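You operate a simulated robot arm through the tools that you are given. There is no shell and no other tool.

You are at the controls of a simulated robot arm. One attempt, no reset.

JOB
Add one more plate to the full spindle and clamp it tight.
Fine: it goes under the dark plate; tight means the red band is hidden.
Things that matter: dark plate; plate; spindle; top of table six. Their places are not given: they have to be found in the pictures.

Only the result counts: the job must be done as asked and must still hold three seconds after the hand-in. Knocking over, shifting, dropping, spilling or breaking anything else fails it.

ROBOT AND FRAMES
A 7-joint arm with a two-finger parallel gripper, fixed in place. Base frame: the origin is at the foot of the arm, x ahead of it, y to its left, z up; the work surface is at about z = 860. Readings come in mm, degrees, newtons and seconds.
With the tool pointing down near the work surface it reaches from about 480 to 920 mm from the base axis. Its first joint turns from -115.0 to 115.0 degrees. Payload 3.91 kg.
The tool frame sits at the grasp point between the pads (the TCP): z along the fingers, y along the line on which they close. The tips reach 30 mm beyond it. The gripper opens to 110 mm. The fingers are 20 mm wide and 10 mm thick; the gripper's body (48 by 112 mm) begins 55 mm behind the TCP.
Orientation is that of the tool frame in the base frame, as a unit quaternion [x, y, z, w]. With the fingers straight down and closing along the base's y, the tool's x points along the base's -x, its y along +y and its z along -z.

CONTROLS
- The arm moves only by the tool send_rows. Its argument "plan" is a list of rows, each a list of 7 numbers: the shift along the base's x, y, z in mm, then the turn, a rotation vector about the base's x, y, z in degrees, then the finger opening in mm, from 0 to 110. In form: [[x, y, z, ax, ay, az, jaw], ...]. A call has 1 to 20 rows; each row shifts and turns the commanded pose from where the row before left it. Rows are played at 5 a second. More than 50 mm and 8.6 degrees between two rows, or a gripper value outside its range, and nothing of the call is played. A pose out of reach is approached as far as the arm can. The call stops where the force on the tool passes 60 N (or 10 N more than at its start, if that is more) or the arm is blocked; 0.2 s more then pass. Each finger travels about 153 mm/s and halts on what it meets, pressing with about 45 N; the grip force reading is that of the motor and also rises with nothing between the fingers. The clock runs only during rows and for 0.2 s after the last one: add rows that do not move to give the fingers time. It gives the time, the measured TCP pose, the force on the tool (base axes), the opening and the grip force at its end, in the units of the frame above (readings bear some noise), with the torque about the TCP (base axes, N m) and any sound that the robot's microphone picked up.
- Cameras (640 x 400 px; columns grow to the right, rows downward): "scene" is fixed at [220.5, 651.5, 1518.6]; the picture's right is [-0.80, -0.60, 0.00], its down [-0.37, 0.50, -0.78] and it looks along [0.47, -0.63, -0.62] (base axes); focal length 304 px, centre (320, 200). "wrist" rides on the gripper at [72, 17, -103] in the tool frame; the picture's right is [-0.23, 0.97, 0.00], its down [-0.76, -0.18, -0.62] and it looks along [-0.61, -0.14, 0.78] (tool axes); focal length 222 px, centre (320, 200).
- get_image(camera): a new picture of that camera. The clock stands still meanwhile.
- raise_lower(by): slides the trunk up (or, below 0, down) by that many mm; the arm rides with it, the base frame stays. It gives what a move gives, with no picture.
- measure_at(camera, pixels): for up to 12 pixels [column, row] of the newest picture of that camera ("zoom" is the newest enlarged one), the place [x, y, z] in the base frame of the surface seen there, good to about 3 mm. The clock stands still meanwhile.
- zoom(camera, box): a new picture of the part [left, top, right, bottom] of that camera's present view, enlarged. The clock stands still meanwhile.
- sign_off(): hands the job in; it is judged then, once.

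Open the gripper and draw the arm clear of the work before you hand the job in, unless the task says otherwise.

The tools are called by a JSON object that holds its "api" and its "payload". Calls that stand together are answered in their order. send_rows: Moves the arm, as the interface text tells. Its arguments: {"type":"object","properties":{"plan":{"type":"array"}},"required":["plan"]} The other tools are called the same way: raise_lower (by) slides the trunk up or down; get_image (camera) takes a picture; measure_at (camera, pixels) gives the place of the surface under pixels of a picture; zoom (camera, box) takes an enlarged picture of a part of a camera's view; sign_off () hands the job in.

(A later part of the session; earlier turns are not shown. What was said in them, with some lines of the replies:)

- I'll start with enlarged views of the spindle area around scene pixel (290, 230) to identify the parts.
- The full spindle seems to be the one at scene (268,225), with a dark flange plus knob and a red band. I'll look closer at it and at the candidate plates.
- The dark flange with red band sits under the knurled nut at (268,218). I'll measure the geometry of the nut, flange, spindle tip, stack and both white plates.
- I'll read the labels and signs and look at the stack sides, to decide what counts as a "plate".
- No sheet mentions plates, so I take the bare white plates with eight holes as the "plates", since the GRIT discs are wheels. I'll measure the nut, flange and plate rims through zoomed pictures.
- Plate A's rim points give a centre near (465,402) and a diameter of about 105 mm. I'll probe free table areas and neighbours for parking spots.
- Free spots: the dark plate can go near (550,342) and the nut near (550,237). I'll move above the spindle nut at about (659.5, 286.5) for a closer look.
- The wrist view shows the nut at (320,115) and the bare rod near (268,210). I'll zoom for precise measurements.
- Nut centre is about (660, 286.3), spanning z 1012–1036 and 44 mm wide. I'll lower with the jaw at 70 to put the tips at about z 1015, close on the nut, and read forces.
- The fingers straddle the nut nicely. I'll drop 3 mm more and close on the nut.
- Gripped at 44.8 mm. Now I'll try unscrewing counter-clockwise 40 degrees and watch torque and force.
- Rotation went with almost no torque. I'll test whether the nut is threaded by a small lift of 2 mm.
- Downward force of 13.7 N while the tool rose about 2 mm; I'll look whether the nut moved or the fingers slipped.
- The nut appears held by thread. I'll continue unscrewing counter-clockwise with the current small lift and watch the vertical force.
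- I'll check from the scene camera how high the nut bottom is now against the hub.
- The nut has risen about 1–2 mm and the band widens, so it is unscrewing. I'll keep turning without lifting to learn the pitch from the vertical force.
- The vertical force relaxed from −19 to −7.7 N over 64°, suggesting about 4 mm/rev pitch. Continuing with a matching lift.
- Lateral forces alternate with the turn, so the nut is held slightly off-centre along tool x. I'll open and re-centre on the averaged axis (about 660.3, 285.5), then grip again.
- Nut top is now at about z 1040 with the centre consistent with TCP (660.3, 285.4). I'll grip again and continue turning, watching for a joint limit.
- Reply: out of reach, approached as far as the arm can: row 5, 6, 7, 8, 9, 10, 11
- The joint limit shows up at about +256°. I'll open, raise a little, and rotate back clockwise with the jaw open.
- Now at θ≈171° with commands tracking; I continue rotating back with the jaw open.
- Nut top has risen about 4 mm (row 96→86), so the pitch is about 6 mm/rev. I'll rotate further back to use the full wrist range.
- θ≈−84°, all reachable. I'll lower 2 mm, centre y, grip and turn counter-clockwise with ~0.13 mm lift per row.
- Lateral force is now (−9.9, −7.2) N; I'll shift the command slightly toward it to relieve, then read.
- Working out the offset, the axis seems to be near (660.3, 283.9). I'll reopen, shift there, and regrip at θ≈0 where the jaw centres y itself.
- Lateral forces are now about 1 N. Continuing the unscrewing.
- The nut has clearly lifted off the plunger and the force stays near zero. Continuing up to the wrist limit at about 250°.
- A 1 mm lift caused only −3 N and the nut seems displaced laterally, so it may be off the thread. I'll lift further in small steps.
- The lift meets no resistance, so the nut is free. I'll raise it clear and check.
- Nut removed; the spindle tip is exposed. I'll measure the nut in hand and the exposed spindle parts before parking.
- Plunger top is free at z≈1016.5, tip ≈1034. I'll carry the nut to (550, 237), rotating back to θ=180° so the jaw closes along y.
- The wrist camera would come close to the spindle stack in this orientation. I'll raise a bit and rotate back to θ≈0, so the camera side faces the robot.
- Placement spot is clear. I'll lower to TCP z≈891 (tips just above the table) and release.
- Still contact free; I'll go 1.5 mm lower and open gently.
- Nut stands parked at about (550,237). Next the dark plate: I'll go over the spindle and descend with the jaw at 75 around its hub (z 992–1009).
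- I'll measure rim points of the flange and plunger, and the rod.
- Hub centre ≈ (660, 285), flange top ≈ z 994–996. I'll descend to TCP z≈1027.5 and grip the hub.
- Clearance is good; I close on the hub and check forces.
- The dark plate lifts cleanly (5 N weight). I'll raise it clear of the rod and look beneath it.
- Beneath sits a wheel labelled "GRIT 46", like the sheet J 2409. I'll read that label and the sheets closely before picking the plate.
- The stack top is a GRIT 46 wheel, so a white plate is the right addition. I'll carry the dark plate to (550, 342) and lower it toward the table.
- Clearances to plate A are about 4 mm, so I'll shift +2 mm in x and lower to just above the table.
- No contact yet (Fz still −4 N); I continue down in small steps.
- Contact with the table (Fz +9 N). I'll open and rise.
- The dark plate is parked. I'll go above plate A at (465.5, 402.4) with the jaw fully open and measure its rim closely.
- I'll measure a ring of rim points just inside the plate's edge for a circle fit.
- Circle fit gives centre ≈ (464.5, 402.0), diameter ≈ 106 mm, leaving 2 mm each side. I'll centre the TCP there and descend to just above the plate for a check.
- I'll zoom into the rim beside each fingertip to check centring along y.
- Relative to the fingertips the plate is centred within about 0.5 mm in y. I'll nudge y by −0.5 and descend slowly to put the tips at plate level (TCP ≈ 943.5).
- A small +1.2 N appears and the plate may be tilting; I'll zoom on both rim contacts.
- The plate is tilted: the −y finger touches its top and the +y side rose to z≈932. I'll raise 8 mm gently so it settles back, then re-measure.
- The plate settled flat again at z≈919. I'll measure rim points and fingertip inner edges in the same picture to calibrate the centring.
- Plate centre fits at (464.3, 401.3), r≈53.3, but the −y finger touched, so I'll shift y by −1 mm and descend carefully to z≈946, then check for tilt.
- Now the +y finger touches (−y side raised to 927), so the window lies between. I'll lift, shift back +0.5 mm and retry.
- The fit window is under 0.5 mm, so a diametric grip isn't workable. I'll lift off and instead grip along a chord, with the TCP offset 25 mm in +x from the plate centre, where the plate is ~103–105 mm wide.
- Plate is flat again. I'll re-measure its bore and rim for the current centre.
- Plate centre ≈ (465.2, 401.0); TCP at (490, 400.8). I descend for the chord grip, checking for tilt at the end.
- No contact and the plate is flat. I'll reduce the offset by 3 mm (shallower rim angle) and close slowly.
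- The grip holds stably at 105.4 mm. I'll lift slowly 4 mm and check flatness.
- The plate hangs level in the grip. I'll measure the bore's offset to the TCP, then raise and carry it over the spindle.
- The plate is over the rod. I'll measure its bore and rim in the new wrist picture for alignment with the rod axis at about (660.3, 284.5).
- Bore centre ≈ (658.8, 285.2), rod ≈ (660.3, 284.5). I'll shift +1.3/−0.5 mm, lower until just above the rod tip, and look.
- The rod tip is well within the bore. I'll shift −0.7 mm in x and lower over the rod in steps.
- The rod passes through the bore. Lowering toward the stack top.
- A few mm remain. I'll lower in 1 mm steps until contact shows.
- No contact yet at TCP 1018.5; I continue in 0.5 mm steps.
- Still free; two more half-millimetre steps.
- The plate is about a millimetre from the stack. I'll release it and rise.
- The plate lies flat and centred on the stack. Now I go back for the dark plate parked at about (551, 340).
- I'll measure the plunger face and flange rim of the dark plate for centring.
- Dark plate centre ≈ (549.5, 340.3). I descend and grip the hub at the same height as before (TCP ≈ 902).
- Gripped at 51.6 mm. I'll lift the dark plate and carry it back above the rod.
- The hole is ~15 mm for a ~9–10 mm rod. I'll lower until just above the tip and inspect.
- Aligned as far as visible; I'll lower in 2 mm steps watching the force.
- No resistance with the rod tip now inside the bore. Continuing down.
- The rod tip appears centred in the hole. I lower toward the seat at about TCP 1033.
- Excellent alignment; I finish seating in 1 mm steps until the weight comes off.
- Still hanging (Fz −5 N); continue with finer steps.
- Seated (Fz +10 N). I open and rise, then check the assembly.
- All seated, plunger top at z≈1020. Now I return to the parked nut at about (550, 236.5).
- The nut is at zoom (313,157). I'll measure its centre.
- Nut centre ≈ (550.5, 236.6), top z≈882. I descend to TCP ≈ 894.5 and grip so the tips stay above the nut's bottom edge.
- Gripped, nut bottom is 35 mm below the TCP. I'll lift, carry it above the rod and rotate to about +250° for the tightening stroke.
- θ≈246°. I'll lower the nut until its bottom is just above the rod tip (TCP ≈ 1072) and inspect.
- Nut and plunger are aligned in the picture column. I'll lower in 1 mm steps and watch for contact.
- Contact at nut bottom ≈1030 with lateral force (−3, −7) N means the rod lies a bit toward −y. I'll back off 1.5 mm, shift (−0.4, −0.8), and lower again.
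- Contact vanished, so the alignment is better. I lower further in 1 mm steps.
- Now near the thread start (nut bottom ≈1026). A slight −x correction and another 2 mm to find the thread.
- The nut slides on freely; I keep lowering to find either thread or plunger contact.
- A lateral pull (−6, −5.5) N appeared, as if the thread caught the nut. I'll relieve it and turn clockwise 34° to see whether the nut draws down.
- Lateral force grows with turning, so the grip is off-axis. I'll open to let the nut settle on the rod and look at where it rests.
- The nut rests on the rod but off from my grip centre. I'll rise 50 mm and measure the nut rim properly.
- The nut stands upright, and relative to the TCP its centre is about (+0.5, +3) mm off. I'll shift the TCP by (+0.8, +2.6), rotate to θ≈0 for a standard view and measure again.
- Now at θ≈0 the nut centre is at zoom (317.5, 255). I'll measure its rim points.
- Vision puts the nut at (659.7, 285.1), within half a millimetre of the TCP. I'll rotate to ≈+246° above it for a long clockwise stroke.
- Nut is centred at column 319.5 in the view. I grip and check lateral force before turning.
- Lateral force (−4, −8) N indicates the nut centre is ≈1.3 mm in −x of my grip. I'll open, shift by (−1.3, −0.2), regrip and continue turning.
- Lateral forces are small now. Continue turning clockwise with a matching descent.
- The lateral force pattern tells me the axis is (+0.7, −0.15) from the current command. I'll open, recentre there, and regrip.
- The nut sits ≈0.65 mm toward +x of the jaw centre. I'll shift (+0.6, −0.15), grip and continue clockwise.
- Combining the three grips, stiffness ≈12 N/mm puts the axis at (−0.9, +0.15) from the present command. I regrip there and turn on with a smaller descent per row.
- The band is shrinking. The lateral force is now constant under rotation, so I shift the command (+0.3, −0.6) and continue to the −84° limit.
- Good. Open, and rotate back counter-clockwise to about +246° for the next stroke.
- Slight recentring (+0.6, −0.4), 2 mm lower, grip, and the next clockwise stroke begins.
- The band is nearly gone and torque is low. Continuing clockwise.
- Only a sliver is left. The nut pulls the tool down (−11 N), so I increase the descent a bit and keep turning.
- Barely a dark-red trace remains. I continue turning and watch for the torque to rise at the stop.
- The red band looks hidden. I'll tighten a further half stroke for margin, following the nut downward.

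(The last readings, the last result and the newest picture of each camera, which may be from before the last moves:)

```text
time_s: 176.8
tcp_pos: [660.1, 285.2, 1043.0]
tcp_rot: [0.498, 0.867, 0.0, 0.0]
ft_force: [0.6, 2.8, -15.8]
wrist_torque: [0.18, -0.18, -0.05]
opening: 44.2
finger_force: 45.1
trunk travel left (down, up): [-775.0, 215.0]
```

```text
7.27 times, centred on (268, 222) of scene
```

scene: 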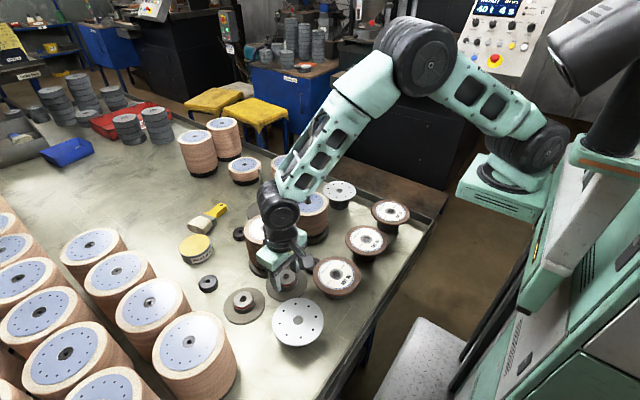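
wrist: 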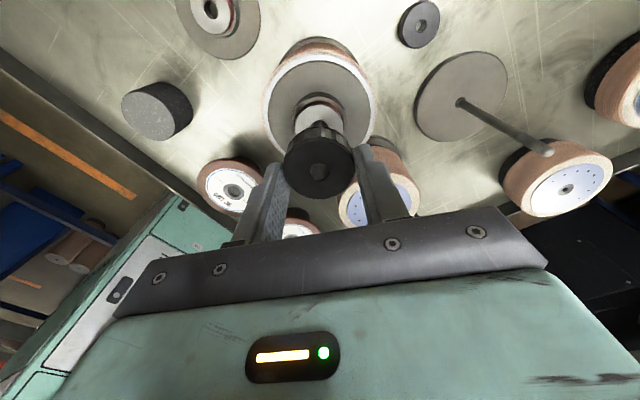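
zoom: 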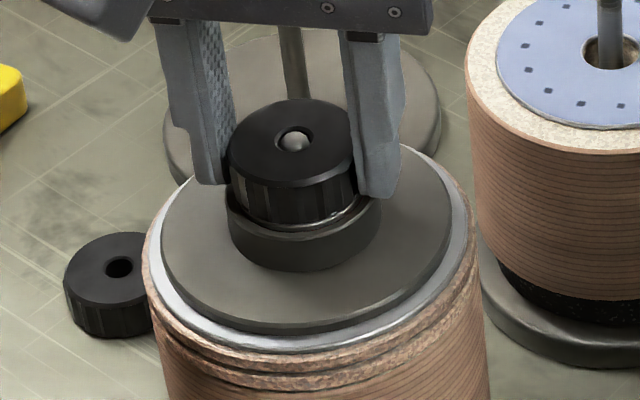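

Nut continues freely; tips are now near hub height. I'll open, rise 5 mm and inspect whether any red shows.

{"api": "send_rows", "payload": {"plan": [[0, 0, 0, 0, 0, 0, 54], [0, 0, 0, 0, 0, 0, 66], [0, 0, 10, 0, 0, 0, 70], [0, 0, 40, 0, 0, 0, 80], [0, 0, 30, 0, 0, 0, 80], [0, 0, 0, 0, 0, 0, 80]]}}

{"api": "zoom", "payload": {"camera": "scene", "box": [255, 205, 285, 235]}}

{"api": "zoom", "payload": {"camera": "wrist", "box": [260, 50, 380, 170]}}

```text
time_s: 178.2
tcp_pos: [660.4, 284.2, 1125.9]
tcp_rot: [0.496, 0.869, 0.0, 0.0]
ft_force: [-0.2, 0.2, -0.2]
wrist_torque: [0.03, 0.03, -0.03]
opening: 80.0
finger_force: 0.1
trunk travel left (down, up): [-775.0, 215.0]
```

```text
13.33 times, centred on (270, 220) of scene
```

zoom: 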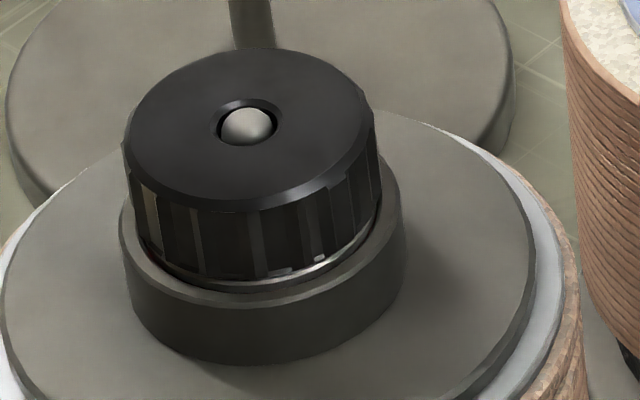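

```text
3.33 times, centred on (320, 110) of wrist
```

zoom: 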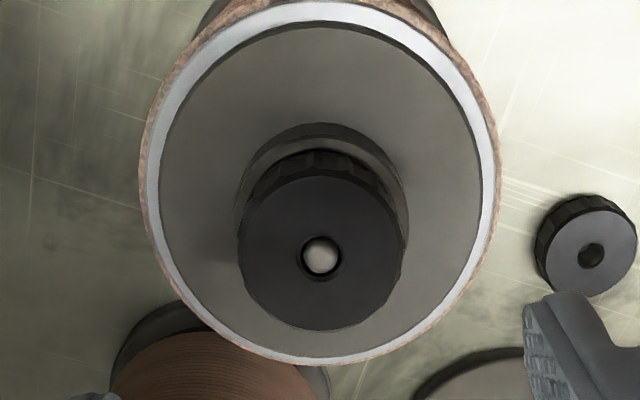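

No red is visible; only a thin silver lip. For margin I'll add one more stroke: rotate back to ≈+110°, regrip slightly higher, and turn until torque rises.

{"api": "send_rows", "payload": {"plan": [[0, 0, 0, 0, 0, 8.5, 80], [0, 0, 0, 0, 0, 8.5, 80], [0, 0, 0, 0, 0, 8.5, 80], [0, 0, 0, 0, 0, 8.5, 80], [0, 0, 0, 0, 0, 8.5, 80], [0, 0, 0, 0, 0, 8.5, 80], [0, 0, 0, 0, 0, 8.5, 80], [0, 0, 0, 0, 0, 8.5, 80], [0, 0, 0, 0, 0, 8.5, 80], [0, 0, 0, 0, 0, 8.5, 80], [0, 0, 0, 0, 0, 8.5, 80], [0, 0, 0, 0, 0, 8.5, 80], [0, 0, 0, 0, 0, 8.5, 80], [0, 0, 0, 0, 0, 8.5, 80], [0, 0, 0, 0, 0, 8.5, 70], [0, 0, -25, 0, 0, 8.5, 66], [0, 0, -25, 0, 0, 8.5, 62], [0, 0, -20, 0, 0, 8.5, 62], [0, 0, -6, 0, 0, 8.5, 62], [0, 0, 0, 0, 0, 0, 62]]}}

{"api": "zoom", "payload": {"camera": "wrist", "box": [260, 90, 380, 210]}}

```text
time_s: 182.4
tcp_pos: [660.8, 283.4, 1047.2]
tcp_rot: [0.778, -0.629, 0.0, 0.0]
ft_force: [-0.3, 0.9, -0.4]
wrist_torque: [0.01, 0.02, -0.02]
opening: 62.2
finger_force: 0.0
trunk travel left (down, up): [-775.0, 215.0]
```

```text
3.33 times, centred on (320, 150) of wrist
```

zoom: 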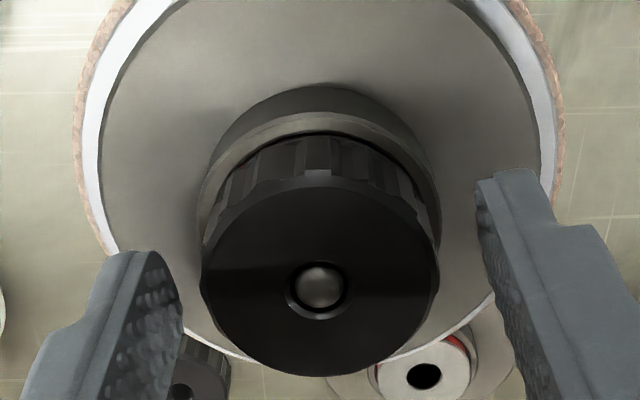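

Nut well centred (column ≈320) with no red in view. I grip and turn clockwise, watching torque and forces.

{"api": "send_rows", "payload": {"plan": [[0, 0, 0, 0, 0, 0, 46], [0, 0, 0, 0, 0, 0, 36], [0, 0, 0, 0, 0, 0, 36], [0, 0, 0, 0, 0, 0, 36], [0, 0, -0.1, 0, 0, -8.5, 36], [0, 0, -0.15, 0, 0, -8.5, 36], [0, 0, -0.15, 0, 0, -8.5, 36], [0, 0, -0.15, 0, 0, -8.5, 36], [0, 0, 0, 0, 0, 0, 36]]}}

{"api": "send_rows", "payload": {"plan": [[0, 0, -0.15, 0, 0, -8.5, 36], [0, 0, -0.15, 0, 0, -8.5, 36], [0, 0, -0.15, 0, 0, -8.5, 36], [0, 0, -0.15, 0, 0, -8.5, 36], [0, 0, 0, 0, 0, 0, 36]]}}

{"api": "zoom", "payload": {"camera": "scene", "box": [250, 195, 286, 250]}}

```text
time_s: 184.4
tcp_pos: [660.3, 283.1, 1046.3]
tcp_rot: [-0.557, 0.83, 0.001, -0.003]
ft_force: [-3.1, 1.5, -24.2]
wrist_torque: [0.17, 0.07, 0.02]
opening: 44.6
finger_force: 44.8
trunk travel left (down, up): [-775.0, 215.0]
```

```text
time_s: 185.6
tcp_pos: [661.6, 284.6, 1046.4]
tcp_rot: [-0.291, 0.957, 0.0, -0.001]
ft_force: [1.4, 0.1, -30.6]
wrist_torque: [-0.05, 0.12, 0.0]
opening: 44.4
finger_force: 44.4
trunk travel left (down, up): [-775.0, 215.0]
```

```text
7.27 times, centred on (268, 222) of scene
```

zoom: 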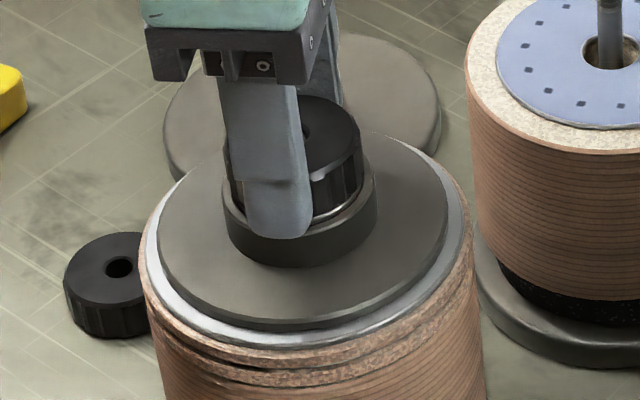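

The downward pull reached −30 N, so the nut moves down faster than I follow. I'll lower 2 mm to relieve it.

{"api": "send_rows", "payload": {"plan": [[0, 0, -1, 0, 0, 0, 36], [0, 0, -1, 0, 0, 0, 36], [0, 0, 0, 0, 0, 0, 36]]}}

{"api": "zoom", "payload": {"camera": "scene", "box": [250, 195, 286, 250]}}

{"api": "zoom", "payload": {"camera": "scene", "box": [235, 200, 310, 290]}}

```text
time_s: 186.4
tcp_pos: [661.2, 284.1, 1045.6]
tcp_rot: [-0.291, 0.957, 0.0, 0.001]
ft_force: [3.9, -0.7, -11.6]
wrist_torque: [-0.56, 0.52, 0.06]
opening: 44.6
finger_force: 45.0
trunk travel left (down, up): [-775.0, 215.0]
```

```text
7.27 times, centred on (268, 222) of scene
```

zoom: 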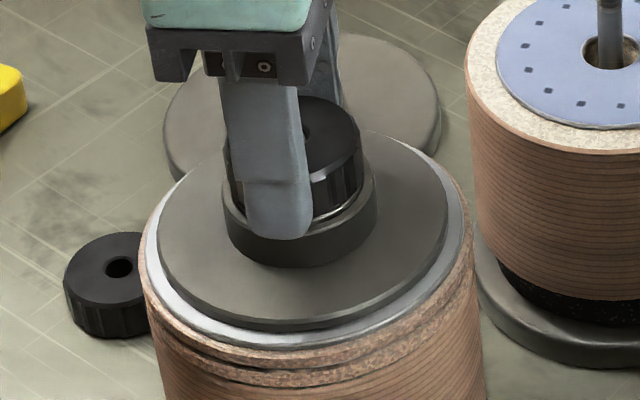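

```text
4.44 times, centred on (272, 245) of scene
```

zoom: 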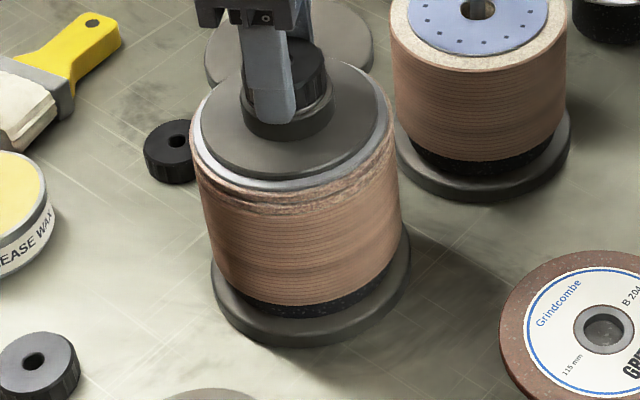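

The tool seems to be carrying part of the spindle's weight. I'll lower another 1 mm in small steps until the force is near zero.

{"api": "send_rows", "payload": {"plan": [[0, 0, -0.4, 0, 0, 0, 36], [0, 0, -0.4, 0, 0, 0, 36], [0, 0, 0, 0, 0, 0, 36]]}}

```text
time_s: 187.2
tcp_pos: [662.0, 284.3, 1045.2]
tcp_rot: [-0.292, 0.956, 0.002, 0.002]
ft_force: [8.3, 1.2, 5.6]
wrist_torque: [-0.34, 0.22, 0.01]
opening: 44.7
finger_force: 45.2
trunk travel left (down, up): [-775.0, 215.0]
```

The weight is back on the table (Fz +5.6 N). I release and rise to inspect the clamp.

{"api": "send_rows", "payload": {"plan": [[0, 0, 0.3, 0, 0, 0, 50], [0, 0, 0, 0, 0, 0, 66], [0, 0, 0, 0, 0, 0, 70], [0, 0, 10, 0, 0, 0, 70], [0, 0, 40, 0, 0, 0, 80], [0, 0, 40, 0, 0, 0, 80], [0, 0, 0, 0, 0, 0, 80]]}}

{"api": "zoom", "payload": {"camera": "scene", "box": [255, 205, 285, 235]}}

{"api": "zoom", "payload": {"camera": "wrist", "box": [260, 50, 380, 170]}}

{"api": "zoom", "payload": {"camera": "scene", "box": [235, 200, 310, 290]}}

```text
time_s: 188.8
tcp_pos: [661.3, 283.0, 1134.6]
tcp_rot: [-0.293, 0.956, 0.0, -0.001]
ft_force: [-0.5, -0.8, -0.9]
wrist_torque: [0.0, 0.02, 0.0]
opening: 80.0
finger_force: 0.1
trunk travel left (down, up): [-775.0, 215.0]
```

```text
13.33 times, centred on (270, 220) of scene
```

zoom: 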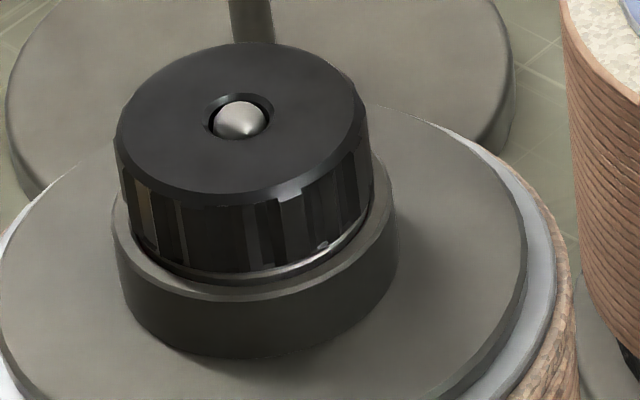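

```text
3.33 times, centred on (320, 110) of wrist
```

zoom: 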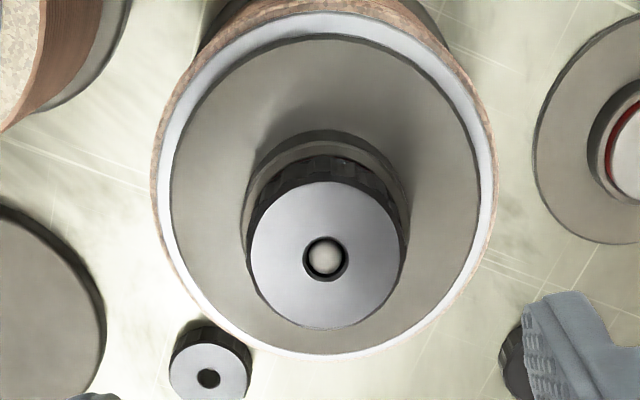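

```text
4.44 times, centred on (272, 245) of scene
```

zoom: 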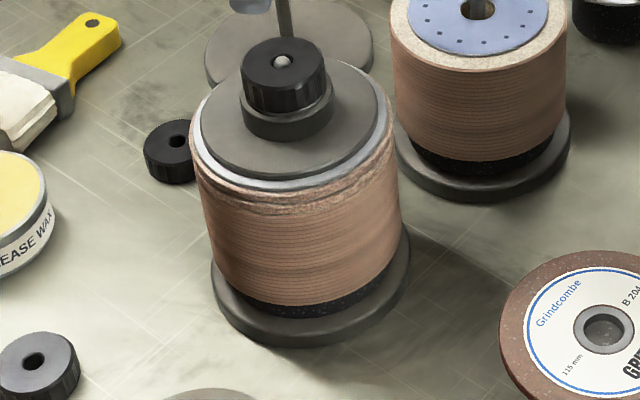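

No red visible. I'll zoom tightly at the gap from both cameras to be certain.

{"api": "zoom", "payload": {"camera": "wrist", "box": [300, 90, 350, 130]}}

{"api": "zoom", "payload": {"camera": "scene", "box": [260, 215, 275, 230]}}

{"api": "zoom", "payload": {"camera": "scene", "box": [268, 215, 283, 230]}}

{"api": "get_image", "payload": {"camera": "scene"}}

```text
10.00 times, centred on (325, 110) of wrist
```

zoom: 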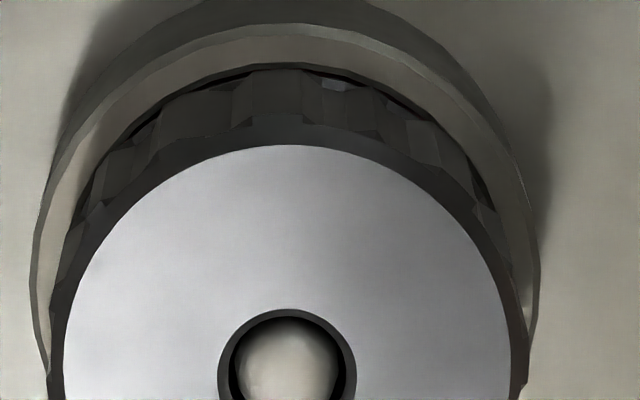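

```text
16.00 times, centred on (268, 222) of scene
```

zoom: 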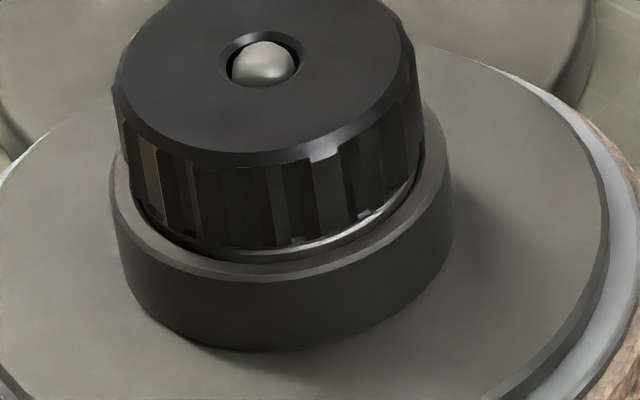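

```text
16.00 times, centred on (276, 222) of scene
```

zoom: 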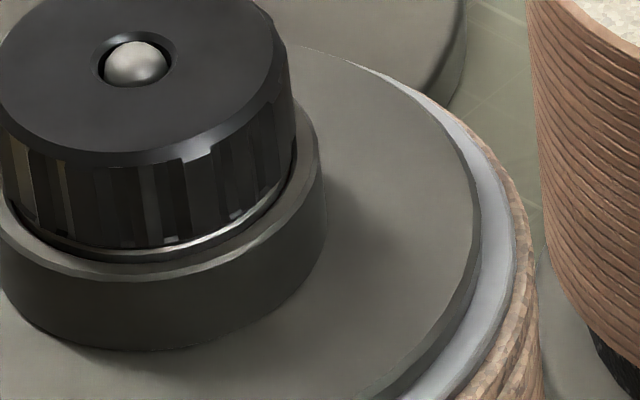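

```text
taken
```

scene: 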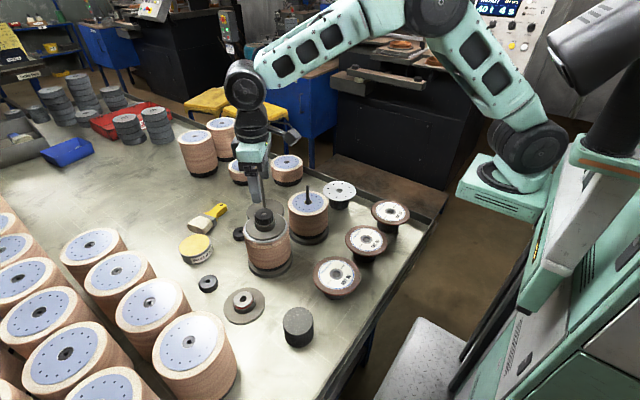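

The red band is fully hidden, the white plate's rim shows beneath the dark plate, and everything else stands as before. I'll open the jaw and withdraw the arm up and back.

{"api": "send_rows", "payload": {"plan": [[0, 0, 40, 0, 0, 0, 110], [0, 0, 40, 0, 0, 0, 110], [-30, 5, 20, 0, 0, -8, 110], [-40, 5, 15, 0, 0, -8, 110], [-40, 5, 10, 0, 0, -8, 110], [-40, 5, 10, 0, 0, -8, 110], [-40, 5, 10, 0, 0, 0, 110], [-40, 5, 10, 0, 0, 0, 110], [-40, 5, 10, 0, 0, 0, 110], [-30, 5, 5, 0, 0, 0, 110], [0, 0, 0, 0, 0, 0, 110]]}}

{"api": "get_image", "payload": {"camera": "scene"}}

{"api": "zoom", "payload": {"camera": "scene", "box": [245, 195, 295, 245]}}

{"api": "zoom", "payload": {"camera": "wrist", "box": [160, 60, 480, 260]}}

```text
time_s: 191.2
tcp_pos: [359.4, 323.0, 1304.6]
tcp_rot: [-0.017, 1.0, 0.001, 0.0]
ft_force: [0.1, 0.2, -0.1]
wrist_torque: [0.0, 0.01, -0.02]
opening: 110.0
finger_force: 0.1
trunk travel left (down, up): [-775.0, 215.0]
```

```text
taken
```

scene: 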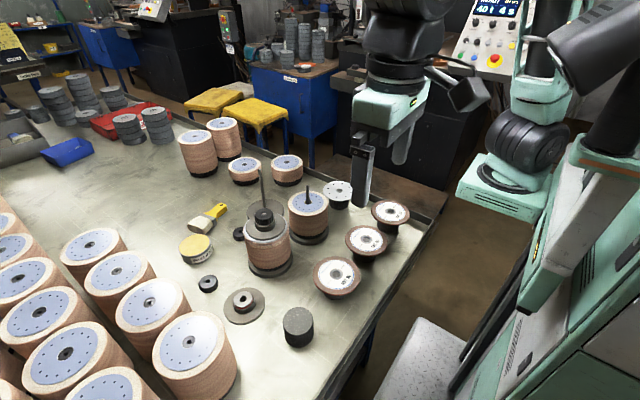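

```text
8.00 times, centred on (270, 220) of scene
```

zoom: 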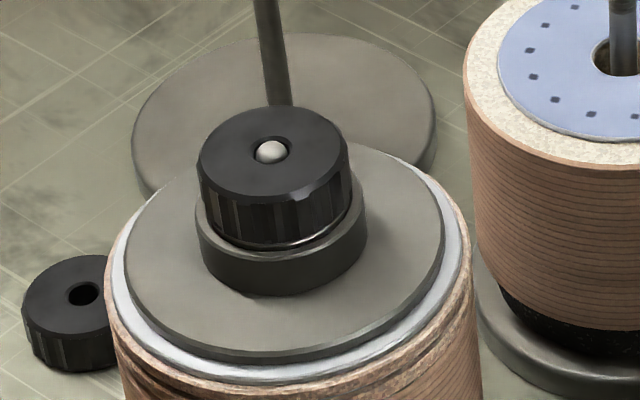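

```text
2.00 times, centred on (320, 160) of wrist
```

zoom: 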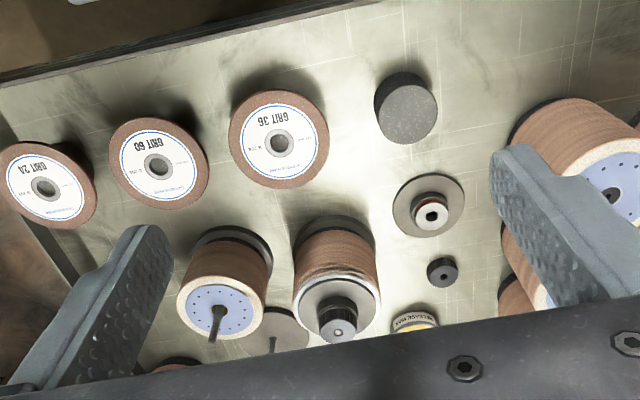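

The arm is clear, the jaw is open, the plate is under the dark plate and no red shows at the clamp. Handing in.

{"api": "sign_off", "payload": {}}

```text
The job is handed in.
```

I added a white plate to the full spindle, under the dark plate, and clamped it until no red band showed from either camera. I then handed the job in. No verdict has come back yet.

- **Which plate I used:** I took "plate" to mean one of the two bare white plates with eight holes, and used the one nearer the robot. The discs marked GRIT 24, 36 and 60 look like grinding wheels, so I left them alone.
- **Order on the spindle:** From the top it now reads knurled nut, dark plate, white plate, then the GRIT 46 wheel that was already on top.
- **Spindle movement:** The spindle shifted a millimetre or two while I worked the nut. On the last turn the tool seemed to lift it slightly before I set it back down.
- **White plate on its stand:** My first two attempts to grip it by the rim tipped it on its stand. It settled flat each time before I picked it up another way.
- **Everything else:** Nothing else looked moved in the final pictures. The stand the white plate was on is now empty.

The gripper is open and the arm is clear of the table.
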